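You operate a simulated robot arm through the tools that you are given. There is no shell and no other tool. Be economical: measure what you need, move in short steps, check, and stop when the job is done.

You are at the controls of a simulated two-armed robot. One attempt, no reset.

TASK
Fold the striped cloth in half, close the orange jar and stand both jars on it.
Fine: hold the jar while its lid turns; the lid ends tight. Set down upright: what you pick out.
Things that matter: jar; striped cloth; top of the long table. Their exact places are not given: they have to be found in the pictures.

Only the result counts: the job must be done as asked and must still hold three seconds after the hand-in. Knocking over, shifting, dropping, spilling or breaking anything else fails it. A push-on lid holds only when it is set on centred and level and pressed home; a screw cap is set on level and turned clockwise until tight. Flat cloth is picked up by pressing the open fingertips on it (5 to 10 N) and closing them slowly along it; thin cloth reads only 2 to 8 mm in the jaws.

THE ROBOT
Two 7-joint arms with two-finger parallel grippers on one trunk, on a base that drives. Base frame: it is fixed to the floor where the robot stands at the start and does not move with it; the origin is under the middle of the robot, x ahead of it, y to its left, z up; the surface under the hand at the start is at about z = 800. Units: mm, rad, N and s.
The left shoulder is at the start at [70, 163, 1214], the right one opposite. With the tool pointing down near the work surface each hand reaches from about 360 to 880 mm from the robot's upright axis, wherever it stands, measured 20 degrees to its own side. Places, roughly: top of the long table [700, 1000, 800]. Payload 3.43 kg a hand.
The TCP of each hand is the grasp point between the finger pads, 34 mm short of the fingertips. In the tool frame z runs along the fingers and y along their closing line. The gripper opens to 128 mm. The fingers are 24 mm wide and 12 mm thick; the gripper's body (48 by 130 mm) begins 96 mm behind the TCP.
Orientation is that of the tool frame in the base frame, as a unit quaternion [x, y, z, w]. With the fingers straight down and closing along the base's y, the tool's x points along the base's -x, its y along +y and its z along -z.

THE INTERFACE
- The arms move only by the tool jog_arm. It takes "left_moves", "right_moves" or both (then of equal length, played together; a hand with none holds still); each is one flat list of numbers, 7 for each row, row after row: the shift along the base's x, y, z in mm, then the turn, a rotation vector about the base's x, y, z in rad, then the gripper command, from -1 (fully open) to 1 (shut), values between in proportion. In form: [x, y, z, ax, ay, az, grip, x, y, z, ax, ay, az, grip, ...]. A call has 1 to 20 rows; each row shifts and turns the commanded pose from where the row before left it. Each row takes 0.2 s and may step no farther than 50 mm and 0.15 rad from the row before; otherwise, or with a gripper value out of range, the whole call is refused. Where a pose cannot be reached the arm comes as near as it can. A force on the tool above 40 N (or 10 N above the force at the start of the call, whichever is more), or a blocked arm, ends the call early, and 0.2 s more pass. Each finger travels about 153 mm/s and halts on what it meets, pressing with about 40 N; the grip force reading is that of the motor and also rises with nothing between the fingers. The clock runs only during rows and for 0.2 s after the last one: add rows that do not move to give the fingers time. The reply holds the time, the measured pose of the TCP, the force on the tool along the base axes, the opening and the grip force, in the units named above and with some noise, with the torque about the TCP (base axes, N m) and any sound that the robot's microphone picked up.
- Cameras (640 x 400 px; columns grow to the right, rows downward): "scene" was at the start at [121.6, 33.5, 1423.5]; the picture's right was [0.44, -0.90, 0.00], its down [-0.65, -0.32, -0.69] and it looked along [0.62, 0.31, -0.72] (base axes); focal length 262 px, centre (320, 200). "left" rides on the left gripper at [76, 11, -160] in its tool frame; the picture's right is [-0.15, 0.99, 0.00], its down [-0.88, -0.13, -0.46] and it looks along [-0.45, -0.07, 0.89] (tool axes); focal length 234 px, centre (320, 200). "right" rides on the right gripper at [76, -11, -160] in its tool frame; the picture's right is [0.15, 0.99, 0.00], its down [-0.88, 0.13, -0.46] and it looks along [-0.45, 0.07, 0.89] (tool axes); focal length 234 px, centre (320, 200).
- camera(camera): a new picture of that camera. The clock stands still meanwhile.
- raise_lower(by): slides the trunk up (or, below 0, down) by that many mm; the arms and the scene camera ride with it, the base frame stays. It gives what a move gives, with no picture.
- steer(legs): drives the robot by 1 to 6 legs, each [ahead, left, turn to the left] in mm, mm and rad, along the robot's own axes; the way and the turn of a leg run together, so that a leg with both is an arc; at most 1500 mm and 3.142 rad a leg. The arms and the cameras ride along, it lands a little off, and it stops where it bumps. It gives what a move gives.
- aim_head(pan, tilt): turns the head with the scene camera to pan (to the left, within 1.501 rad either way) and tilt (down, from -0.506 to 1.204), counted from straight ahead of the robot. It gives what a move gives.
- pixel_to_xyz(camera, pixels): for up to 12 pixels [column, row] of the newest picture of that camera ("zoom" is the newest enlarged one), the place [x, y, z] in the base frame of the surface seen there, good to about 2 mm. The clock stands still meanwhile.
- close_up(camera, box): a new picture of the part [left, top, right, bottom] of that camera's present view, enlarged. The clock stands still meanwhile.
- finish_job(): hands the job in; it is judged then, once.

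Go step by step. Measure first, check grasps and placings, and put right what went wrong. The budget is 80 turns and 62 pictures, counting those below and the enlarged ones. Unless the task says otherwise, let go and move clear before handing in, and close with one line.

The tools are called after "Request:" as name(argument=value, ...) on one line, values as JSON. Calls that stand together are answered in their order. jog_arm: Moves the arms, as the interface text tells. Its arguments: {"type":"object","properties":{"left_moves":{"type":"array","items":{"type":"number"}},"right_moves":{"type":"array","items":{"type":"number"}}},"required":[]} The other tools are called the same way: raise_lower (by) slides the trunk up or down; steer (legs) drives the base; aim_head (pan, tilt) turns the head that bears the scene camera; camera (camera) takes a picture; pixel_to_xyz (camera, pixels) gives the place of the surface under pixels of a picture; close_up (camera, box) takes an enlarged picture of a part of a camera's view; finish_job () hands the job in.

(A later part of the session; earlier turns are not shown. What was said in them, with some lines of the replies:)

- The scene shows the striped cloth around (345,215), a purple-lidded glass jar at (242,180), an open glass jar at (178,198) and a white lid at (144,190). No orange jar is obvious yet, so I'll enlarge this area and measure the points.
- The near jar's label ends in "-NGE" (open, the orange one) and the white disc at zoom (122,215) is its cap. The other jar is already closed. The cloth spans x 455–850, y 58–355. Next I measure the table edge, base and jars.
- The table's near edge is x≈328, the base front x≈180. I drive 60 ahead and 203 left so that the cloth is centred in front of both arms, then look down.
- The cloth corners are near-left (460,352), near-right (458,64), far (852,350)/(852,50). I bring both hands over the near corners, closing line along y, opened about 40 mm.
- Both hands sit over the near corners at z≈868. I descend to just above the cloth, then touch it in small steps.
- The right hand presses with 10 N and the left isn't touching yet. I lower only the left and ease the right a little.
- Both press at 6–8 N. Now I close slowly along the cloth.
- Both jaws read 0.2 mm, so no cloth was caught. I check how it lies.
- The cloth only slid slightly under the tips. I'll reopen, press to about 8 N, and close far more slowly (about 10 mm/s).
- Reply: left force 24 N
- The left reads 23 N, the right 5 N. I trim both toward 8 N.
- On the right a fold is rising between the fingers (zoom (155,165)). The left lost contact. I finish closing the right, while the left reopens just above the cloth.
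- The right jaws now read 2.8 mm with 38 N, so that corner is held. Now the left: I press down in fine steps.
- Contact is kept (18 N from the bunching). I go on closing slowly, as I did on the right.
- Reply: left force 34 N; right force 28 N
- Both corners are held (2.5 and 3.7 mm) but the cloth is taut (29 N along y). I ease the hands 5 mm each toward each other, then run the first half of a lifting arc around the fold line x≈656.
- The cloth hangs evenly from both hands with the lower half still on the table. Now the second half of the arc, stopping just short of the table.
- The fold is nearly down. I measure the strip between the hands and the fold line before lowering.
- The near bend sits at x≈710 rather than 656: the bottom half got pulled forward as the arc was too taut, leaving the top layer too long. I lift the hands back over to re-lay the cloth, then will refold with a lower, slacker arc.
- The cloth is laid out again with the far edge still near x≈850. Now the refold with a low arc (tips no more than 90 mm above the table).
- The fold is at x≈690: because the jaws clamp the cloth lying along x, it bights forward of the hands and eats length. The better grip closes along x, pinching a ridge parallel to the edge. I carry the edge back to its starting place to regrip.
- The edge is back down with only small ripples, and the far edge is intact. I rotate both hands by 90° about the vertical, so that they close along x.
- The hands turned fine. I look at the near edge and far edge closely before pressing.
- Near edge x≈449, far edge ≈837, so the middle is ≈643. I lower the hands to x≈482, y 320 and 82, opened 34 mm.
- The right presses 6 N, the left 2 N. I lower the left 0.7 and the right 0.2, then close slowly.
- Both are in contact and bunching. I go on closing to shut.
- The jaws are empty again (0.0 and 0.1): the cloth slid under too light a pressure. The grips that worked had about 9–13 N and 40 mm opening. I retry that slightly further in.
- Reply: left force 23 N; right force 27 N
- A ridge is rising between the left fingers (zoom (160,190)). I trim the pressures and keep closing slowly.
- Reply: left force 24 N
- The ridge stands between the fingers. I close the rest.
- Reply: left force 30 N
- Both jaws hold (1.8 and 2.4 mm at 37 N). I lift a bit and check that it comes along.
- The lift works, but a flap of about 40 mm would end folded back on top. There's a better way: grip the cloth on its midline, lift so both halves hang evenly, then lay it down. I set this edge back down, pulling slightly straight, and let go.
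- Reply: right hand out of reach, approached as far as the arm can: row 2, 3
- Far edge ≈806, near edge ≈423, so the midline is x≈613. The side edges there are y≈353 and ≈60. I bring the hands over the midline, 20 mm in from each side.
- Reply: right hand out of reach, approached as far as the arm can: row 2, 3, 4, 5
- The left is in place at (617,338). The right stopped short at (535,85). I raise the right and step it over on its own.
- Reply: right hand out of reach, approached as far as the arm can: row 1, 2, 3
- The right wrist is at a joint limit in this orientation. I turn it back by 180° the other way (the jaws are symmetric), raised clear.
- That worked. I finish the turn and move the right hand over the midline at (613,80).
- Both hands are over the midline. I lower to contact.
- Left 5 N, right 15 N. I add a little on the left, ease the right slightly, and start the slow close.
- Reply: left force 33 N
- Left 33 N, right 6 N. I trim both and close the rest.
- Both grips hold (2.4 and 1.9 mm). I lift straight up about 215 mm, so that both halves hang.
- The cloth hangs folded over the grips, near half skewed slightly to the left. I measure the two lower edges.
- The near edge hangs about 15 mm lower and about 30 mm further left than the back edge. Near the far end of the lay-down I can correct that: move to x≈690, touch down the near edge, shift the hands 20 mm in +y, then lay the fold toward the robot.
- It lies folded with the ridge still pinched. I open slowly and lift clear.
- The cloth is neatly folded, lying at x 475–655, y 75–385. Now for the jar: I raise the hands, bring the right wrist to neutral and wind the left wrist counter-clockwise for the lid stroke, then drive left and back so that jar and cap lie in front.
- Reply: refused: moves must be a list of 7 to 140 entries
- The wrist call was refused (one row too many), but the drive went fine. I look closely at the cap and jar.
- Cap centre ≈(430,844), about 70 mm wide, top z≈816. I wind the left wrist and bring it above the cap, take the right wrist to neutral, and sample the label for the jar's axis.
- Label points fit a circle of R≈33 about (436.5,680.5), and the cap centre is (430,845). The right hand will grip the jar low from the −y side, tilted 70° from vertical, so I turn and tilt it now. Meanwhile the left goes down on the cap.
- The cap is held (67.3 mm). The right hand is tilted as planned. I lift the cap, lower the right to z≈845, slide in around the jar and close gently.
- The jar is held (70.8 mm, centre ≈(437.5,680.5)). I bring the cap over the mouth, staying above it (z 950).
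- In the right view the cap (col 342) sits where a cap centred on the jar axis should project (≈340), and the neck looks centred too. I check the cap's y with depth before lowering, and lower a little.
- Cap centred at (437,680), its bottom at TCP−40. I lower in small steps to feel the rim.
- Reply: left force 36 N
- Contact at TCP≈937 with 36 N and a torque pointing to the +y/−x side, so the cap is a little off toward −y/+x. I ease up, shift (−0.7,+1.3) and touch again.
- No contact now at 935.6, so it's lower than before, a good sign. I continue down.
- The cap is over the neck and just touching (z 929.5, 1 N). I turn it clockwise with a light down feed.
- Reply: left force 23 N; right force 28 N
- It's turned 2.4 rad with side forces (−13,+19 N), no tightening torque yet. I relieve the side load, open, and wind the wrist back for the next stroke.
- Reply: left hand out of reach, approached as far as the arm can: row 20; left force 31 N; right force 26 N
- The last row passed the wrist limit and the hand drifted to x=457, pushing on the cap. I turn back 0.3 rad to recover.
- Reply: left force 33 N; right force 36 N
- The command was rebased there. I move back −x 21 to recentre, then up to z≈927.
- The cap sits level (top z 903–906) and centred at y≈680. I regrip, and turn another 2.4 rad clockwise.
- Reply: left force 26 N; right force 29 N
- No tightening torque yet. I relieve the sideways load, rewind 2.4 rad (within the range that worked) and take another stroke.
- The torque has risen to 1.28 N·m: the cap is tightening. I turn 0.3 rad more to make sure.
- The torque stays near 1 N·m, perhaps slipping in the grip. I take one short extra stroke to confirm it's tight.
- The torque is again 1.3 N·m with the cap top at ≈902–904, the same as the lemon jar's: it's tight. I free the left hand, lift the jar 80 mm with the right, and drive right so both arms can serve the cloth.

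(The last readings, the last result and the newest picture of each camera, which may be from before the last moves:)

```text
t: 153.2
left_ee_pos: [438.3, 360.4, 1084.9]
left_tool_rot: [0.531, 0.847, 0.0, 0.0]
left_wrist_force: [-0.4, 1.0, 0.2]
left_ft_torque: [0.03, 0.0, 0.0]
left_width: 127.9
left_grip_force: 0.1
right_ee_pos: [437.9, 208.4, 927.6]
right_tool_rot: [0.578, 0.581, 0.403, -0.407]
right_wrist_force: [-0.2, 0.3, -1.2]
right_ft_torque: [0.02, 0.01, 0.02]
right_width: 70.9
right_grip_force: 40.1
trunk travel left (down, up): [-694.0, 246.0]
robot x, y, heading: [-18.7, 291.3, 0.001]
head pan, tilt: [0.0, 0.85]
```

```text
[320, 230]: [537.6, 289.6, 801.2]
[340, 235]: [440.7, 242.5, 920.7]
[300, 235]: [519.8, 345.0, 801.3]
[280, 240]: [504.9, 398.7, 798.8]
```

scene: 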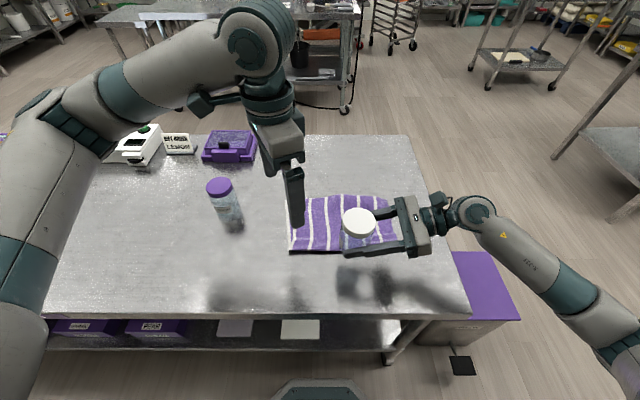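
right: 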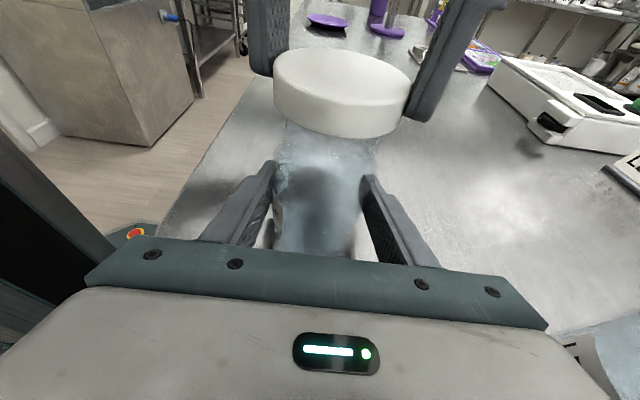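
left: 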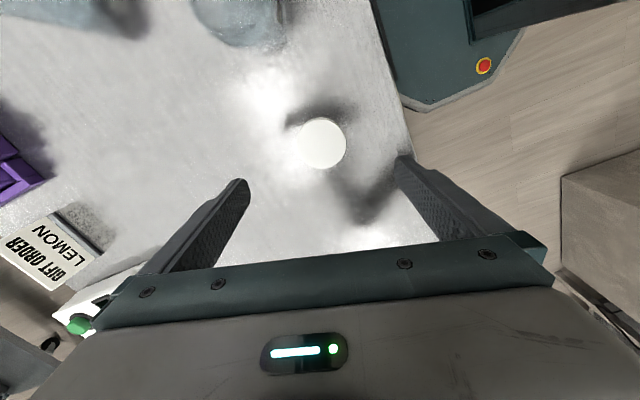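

The jar hangs at (438,208). I carry it over the cloth to (565,180) and down to just above, while the left goes over the lemon jar at about (611,570).

Request:
jog_arm(left_moves=[0, 0, 0, 0, 0, 0, -1, 0, 30, 0, 0, 0, 0, -1, 25, 36, 0, 0, 0, 0, -1, 37, 36, 0, 0, 0, 0, -1, 37, 36, 0, 0, 0, 0, -1, 37, 36, 0, 0, 0, 0, -1, 37, 36, 0, 0, 0, 0, -1, 0, 0, -25, 0, 0, 0, -1, 0, 0, -25, 0, 0, 0, -1, 0, 0, -25, 0, 0, 0, -1, 0, 0, 0, 0, 0, 0, -1], right_moves=[21, -5, 0, 0, 0, 0, 0.3, 21, -5, 0, 0, 0, 0, 0.3, 21, -5, 0, 0, 0, 0, 0.3, 21, -5, 0, 0, 0, 0, 0.3, 21, -5, 0, 0, 0, 0, 0.3, 22, -3, 0, 0, 0, 0, 0.3, 0, 0, -15, 0, 0, 0, 0.3, 0, 0, -15, 0, 0, 0, 0.3, 0, 0, -15, 0, 0, 0, 0.3, 0, 0, -15, 0, 0, 0, 0.3, 0, 0, -8, 0, 0, 0, 0.3])

Request:
camera(camera="scene")

Request:
camera(camera="left")

```text
refused: row 4 steps farther than a row can; nothing moved
```

```text
13 pictures are left
```

scene: 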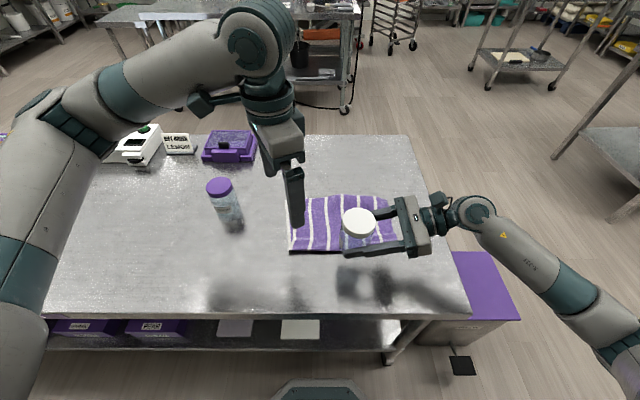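

```text
12 pictures are left
```

left: 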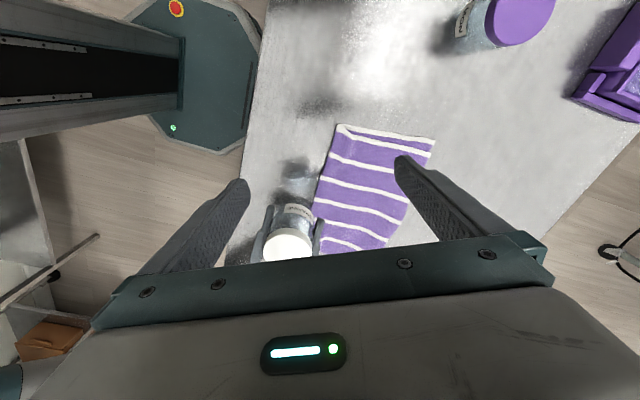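

The step was over the limit (51.6 mm). I resend it with smaller steps, and sample the lemon lid.

Request:
pixel_to_xyz(camera="scene", pixels=[[209, 186], [213, 186], [219, 180], [219, 186], [219, 191], [225, 186], [230, 186]])

Request:
jog_arm(left_moves=[0, 0, 0, 0, 0, 0, -1, 3, 35, 0, 0, 0, 0, -1, 34, 35, 0, 0, 0, 0, -1, 34, 35, 0, 0, 0, 0, -1, 34, 35, 0, 0, 0, 0, -1, 34, 35, 0, 0, 0, 0, -1, 34, 35, 0, 0, 0, 0, -1, 0, 0, -25, 0, 0, 0, -1, 0, 0, -25, 0, 0, 0, -1, 0, 0, -25, 0, 0, 0, -1, 0, 0, 0, 0, 0, 0, -1], right_moves=[21, -5, 0, 0, 0, 0, 0.3, 21, -5, 0, 0, 0, 0, 0.3, 21, -5, 0, 0, 0, 0, 0.3, 21, -5, 0, 0, 0, 0, 0.3, 21, -5, 0, 0, 0, 0, 0.3, 22, -3, 0, 0, 0, 0, 0.3, 0, 0, -15, 0, 0, 0, 0.3, 0, 0, -15, 0, 0, 0, 0.3, 0, 0, -15, 0, 0, 0, 0.3, 0, 0, -15, 0, 0, 0, 0.3, 0, 0, -8, 0, 0, 0, 0.3])

Request:
camera(camera="scene")

Request:
camera(camera="left")

```text
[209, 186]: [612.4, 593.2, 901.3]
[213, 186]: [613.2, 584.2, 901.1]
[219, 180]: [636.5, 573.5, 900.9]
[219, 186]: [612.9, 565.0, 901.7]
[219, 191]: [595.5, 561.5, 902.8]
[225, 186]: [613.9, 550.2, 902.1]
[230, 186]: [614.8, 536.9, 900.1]
```

```text
t: 155.6
left_ee_pos: [611.7, 568.5, 1010.6]
left_tool_rot: [0.53, 0.848, 0.0, 0.0]
left_wrist_force: [0.3, 0.1, -0.2]
left_ft_torque: [-0.02, 0.0, -0.01]
left_width: 127.8
left_grip_force: 0.1
right_ee_pos: [564.7, 182.2, 857.1]
right_tool_rot: [0.578, 0.58, 0.404, -0.408]
right_wrist_force: [0.2, 0.1, -1.1]
right_ft_torque: [-0.02, 0.01, 0.02]
right_width: 70.9
right_grip_force: 39.7
trunk travel left (down, up): [-694.0, 246.0]
robot x, y, heading: [-19.1, 291.0, 0.005]
head pan, tilt: [0.0, 0.85]
```

```text
11 pictures are left
```

scene: 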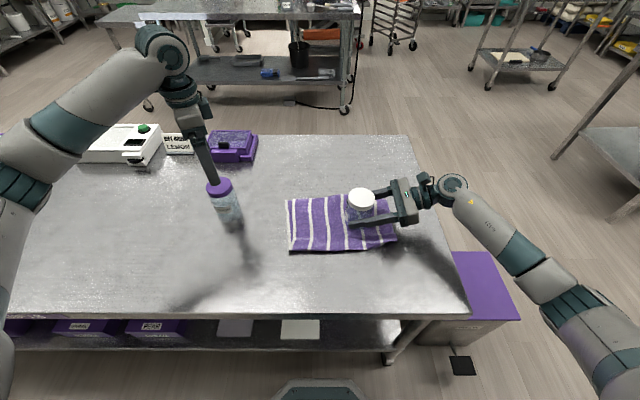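

```text
10 pictures are left
```

left: 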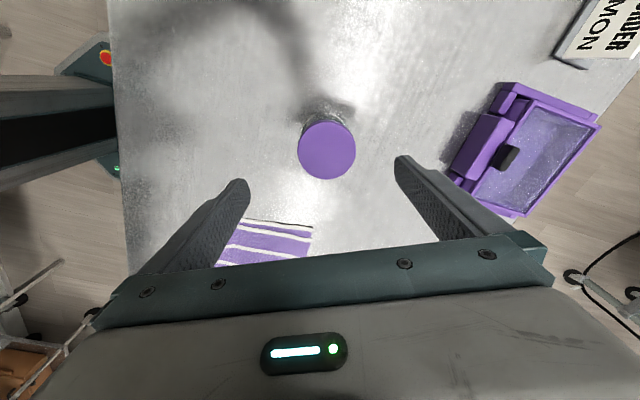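

The lemon lid centre is (613,565), so I nudge the left and lower it over the jar to grip the body. The right lowers the orange jar to touch the cloth.

Request:
jog_arm(left_moves=[1, -3, 0, 0, 0, 0, -1, 0, 0, -20, 0, 0, 0, -1, 0, 0, -20, 0, 0, 0, -1, 0, 0, -20, 0, 0, 0, -1, 0, 0, -20, 0, 0, 0, -1, 0, 0, -20, 0, 0, 0, -1, 0, 0, -20, 0, 0, 0, -1, 0, 0, -15, 0, 0, 0, -1, 0, 0, 0, 0, 0, 0, -0.6, 0, 0, 0, 0, 0, 0, -0.3, 0, 0, 0, 0, 0, 0, -0.2, 0, 0, 0, 0, 0, 0, -0.15, 0, 0, 0, 0, 0, 0, -0.1, 0, 0, 0, 0, 0, 0, -0.05, 0, 0, 0, 0, 0, 0, 0.1, 0, 0, 0, 0, 0, 0, 0.3, 0, 0, 0, 0, 0, 0, 0.3], right_moves=[0, 0, -2, 0, 0, 0, 0.3, 0, 0, -2, 0, 0, 0, 0.3, 0, 0, -1, 0, 0, 0, 0.3, 0, 0, -1, 0, 0, 0, 0.3, 0, 0, -1, 0, 0, 0, 0.3, 0, 0, -0.5, 0, 0, 0, 0.3, 0, 0, 0, 0, 0, 0, 0.3, 0, 0, 0, 0, 0, 0, 0.3, 0, 0, 0, 0, 0, 0, 0.3, 0, 0, 0, 0, 0, 0, 0.3, 0, 0, 0, 0, 0, 0, 0.3, 0, 0, 0, 0, 0, 0, 0.3, 0, 0, 0, 0, 0, 0, 0.3, 0, 0, 0, 0, 0, 0, 0.3, 0, 0, 0, 0, 0, 0, 0.3, 0, 0, 0, 0, 0, 0, 0.3, 0, 0, 0, 0, 0, 0, 0.3])

```text
t: 159.2
left_ee_pos: [611.7, 567.4, 875.2]
left_tool_rot: [0.53, 0.848, -0.001, 0.001]
left_wrist_force: [0.2, -0.3, -0.4]
left_ft_torque: [-0.01, 0.05, -0.02]
left_width: 70.6
left_grip_force: 39.9
right_ee_pos: [564.7, 180.3, 850.3]
right_tool_rot: [0.579, 0.58, 0.404, -0.407]
right_wrist_force: [0.8, 0.8, 0.0]
right_ft_torque: [-0.04, -0.04, 0.03]
right_width: 70.5
right_grip_force: 39.6
trunk travel left (down, up): [-694.0, 246.0]
robot x, y, heading: [-14.7, 291.6, -0.001]
head pan, tilt: [0.0, 0.85]
```

The lemon jar is held (70.6 mm) and the orange one is about to touch. I lower the orange the last 3 mm and lift the lemon. Then the right hand opens and backs out along its axis while the left carries the lemon over the cloth.

Request:
jog_arm(left_moves=[0, 0, 10, 0, 0, 0, 0.3, 0, 0, 15, 0, 0, 0, 0.3, 0, 0, 15, 0, 0, 0, 0.3, 0, 0, 20, 0, 0, 0, 0.3, 0, 0, 15, 0, 0, 0, 0.3], right_moves=[0, 0, -1, 0, 0, 0, 0.3, 0, 0, -1, 0, 0, 0, 0.3, 0, 0, -0.7, 0, 0, 0, 0.3, 0, 0, 0, 0, 0, 0, 0.3, 0, 0, 0, 0, 0, 0, 0.3])

Request:
jog_arm(left_moves=[0, 0, 0, 0, 0, 0, 0.3, 0, 0, 0, 0, 0, 0, 0.3, 0, 0, 0, 0, 0, 0, 0.3, 0, 0, 0, 0, 0, 0, 0.3, 0, 0, 0, 0, 0, 0, 0.3, -5, -29, 0, 0, 0, 0, 0.3, -5, -29, 0, 0, 0, 0, 0.3, -5, -29, 0, 0, 0, 0, 0.3, -5, -29, 0, 0, 0, 0, 0.3, -5, -29, 0, 0, 0, 0, 0.3, -5, -29, 0, 0, 0, 0, 0.3, -5, -29, 0, 0, 0, 0, 0.3, -5, -29, 0, 0, 0, 0, 0.3, -5, -29, 0, 0, 0, 0, 0.3, 0, 0, 0, 0, 0, 0, 0.3], right_moves=[0, 0, 0, 0, 0, 0, 0.1, 0, 0, 0, 0, 0, 0, -0.2, 0, 0, 0, 0, 0, 0, -0.5, 0, 0, 0, 0, 0, 0, -1, 0, 0, 0, 0, 0, 0, -1, 0, -14, 5, 0, 0, 0, -1, 0, -19, 7, 0, 0, 0, -1, 0, -19, 7, 0, 0, 0, -1, 0, -19, 7, 0, 0, 0, -1, 0, -19, 7, 0, 0, 0, -1, 0, -19, 7, 0, 0, 0, -1, 0, -10, 15, 0, 0, 0, -1, 0, 0, 20, 0, 0, 0, -1, 0, 0, 20, 0, 0, 0, -1, 0, 0, 0, 0, 0, 0, -1])

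Request:
close_up(camera="scene", box=[240, 130, 440, 270])

```text
t: 160.4
left_ee_pos: [610.4, 565.2, 949.1]
left_tool_rot: [0.531, 0.847, 0.0, -0.001]
left_wrist_force: [-0.3, -0.2, -0.4]
left_ft_torque: [0.01, -0.02, 0.02]
left_width: 70.7
left_grip_force: 39.7
right_ee_pos: [565.0, 180.9, 849.0]
right_tool_rot: [0.578, 0.581, 0.403, -0.407]
right_wrist_force: [0.3, 0.4, -0.8]
right_ft_torque: [0.03, -0.02, 0.0]
right_width: 70.7
right_grip_force: 39.6
trunk travel left (down, up): [-694.0, 246.0]
robot x, y, heading: [-21.2, 288.8, -0.001]
head pan, tilt: [0.0, 0.85]
```

```text
t: 163.6
left_ee_pos: [570.0, 305.6, 951.3]
left_tool_rot: [0.529, 0.848, 0.0, 0.001]
left_wrist_force: [-0.9, 0.6, -1.4]
left_ft_torque: [-0.03, 0.01, 0.01]
left_width: 71.0
left_grip_force: 40.5
right_ee_pos: [566.0, 63.4, 944.9]
right_tool_rot: [0.578, 0.581, 0.403, -0.408]
right_wrist_force: [0.8, -0.5, -0.7]
right_ft_torque: [0.01, 0.01, 0.0]
right_width: 128.0
right_grip_force: 0.1
trunk travel left (down, up): [-694.0, 246.0]
robot x, y, heading: [-18.8, 293.1, 0.006]
head pan, tilt: [0.0, 0.85]
```

```text
2.86 times, centred on (340, 200) of scene
```

zoom: 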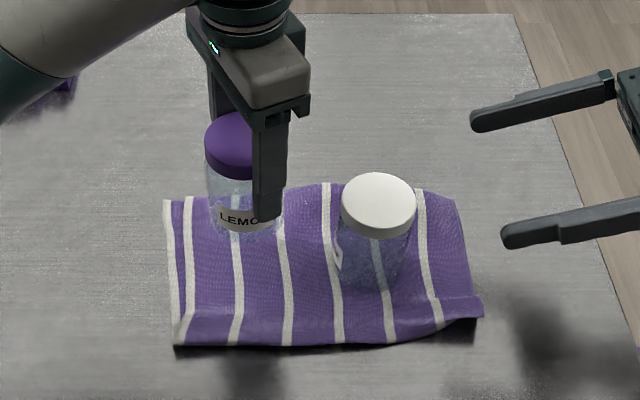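

The orange jar stands upright on the cloth, closed. I lower the lemon jar onto the cloth at (570,305), open slightly and rise straight up.

Request:
jog_arm(left_moves=[0, 0, -15, 0, 0, 0, 0.3, 0, 0, -15, 0, 0, 0, 0.3, 0, 0, -15, 0, 0, 0, 0.3, 0, 0, -12, 0, 0, 0, 0.3, 0, 0, -8, 0, 0, 0, 0.3, 0, 0, -4, 0, 0, 0, 0.3, 0, 0, -1.5, 0, 0, 0, 0.3, 0, 0, -1, 0, 0, 0, 0.3, 0, 0, -0.7, 0, 0, 0, 0.3, 0, 0, 0, 0, 0, 0, 0.3])

```text
t: 165.8
left_ee_pos: [567.6, 305.6, 877.4]
left_tool_rot: [0.531, 0.848, -0.001, 0.0]
left_wrist_force: [0.1, -0.6, -0.3]
left_ft_torque: [0.02, -0.02, 0.01]
left_width: 70.9
left_grip_force: 39.9
right_ee_pos: [565.4, 61.5, 945.1]
right_tool_rot: [0.578, 0.58, 0.403, -0.407]
right_wrist_force: [-0.1, 0.2, 0.3]
right_ft_torque: [0.01, -0.01, 0.0]
right_width: 128.3
right_grip_force: 0.1
trunk travel left (down, up): [-694.0, 246.0]
robot x, y, heading: [-17.4, 289.1, 0.005]
head pan, tilt: [0.0, 0.85]
5 turns are left
```

The weight has nearly come off. I lower 0.8 mm more, open gently and rise.

Request:
jog_arm(left_moves=[0, 0, -0.8, 0, 0, 0, 0.3, 0, 0, 0, 0, 0, 0, 0.3, 0, 0, 0, 0, 0, 0, 0, 0, 0, 0, 0, 0, 0, -0.15, 0, 0, 0, 0, 0, 0, -0.4, 0, 0, 0, 0, 0, 0, -0.7, 0, 0, 0, 0, 0, 0, -0.7, 0, 0, 20, 0, 0, 0, -0.7, 0, 0, 30, 0, 0, 0, -0.7, 0, 0, 40, 0, 0, 0, -0.7, 0, 0, 40, 0, 0, 0, -0.7, 0, 40, 20, 0, 0, 0, -0.7, 0, 45, 0, 0, 0, 0, -0.7, 0, 45, 0, 0, 0, 0, -0.7])

Request:
close_up(camera="scene", box=[240, 130, 440, 270])

Request:
pixel_to_xyz(camera="zoom", pixels=[[350, 205], [405, 205], [378, 185], [378, 222], [205, 190], [230, 190], [255, 190], [230, 205]])

```text
t: 168.8
left_ee_pos: [566.8, 436.3, 1026.1]
left_tool_rot: [0.531, 0.848, 0.0, 0.001]
left_wrist_force: [-1.2, -0.5, 0.0]
left_ft_torque: [-0.03, -0.02, -0.01]
left_width: 108.9
left_grip_force: 0.1
right_ee_pos: [566.2, 63.4, 945.8]
right_tool_rot: [0.578, 0.581, 0.403, -0.407]
right_wrist_force: [0.2, -0.7, 1.2]
right_ft_torque: [-0.03, 0.01, 0.0]
right_width: 128.1
right_grip_force: 0.1
trunk travel left (down, up): [-694.0, 246.0]
robot x, y, heading: [-15.7, 291.3, 0.004]
head pan, tilt: [0.0, 0.85]
```

```text
2.86 times, centred on (340, 200) of scene
```

zoom: 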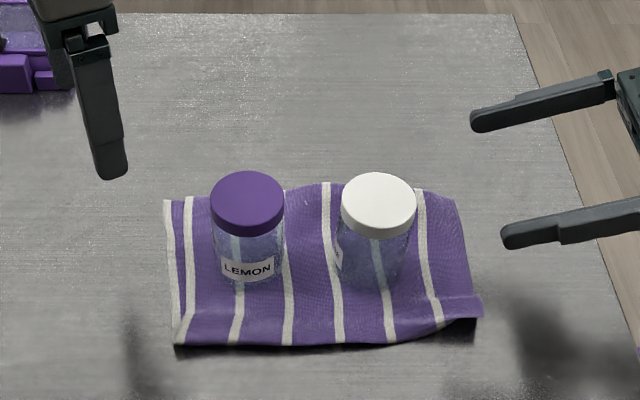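

```text
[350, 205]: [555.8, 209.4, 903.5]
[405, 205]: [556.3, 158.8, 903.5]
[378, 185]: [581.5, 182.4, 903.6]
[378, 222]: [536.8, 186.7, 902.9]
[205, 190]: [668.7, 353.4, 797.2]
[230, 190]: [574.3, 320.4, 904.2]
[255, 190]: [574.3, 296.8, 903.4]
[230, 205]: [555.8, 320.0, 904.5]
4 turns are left
```

Both jars stand upright and closed on the folded cloth: their lids are level at z≈903–904, and both hands are clear. I hand in.

Request:
finish_job()

```text
The job is handed in.
```

The striped cloth is folded in half, the orange jar's cap is on and turned tight, and both jars stand upright on the cloth with the hands clear. Nothing else on the table was moved.
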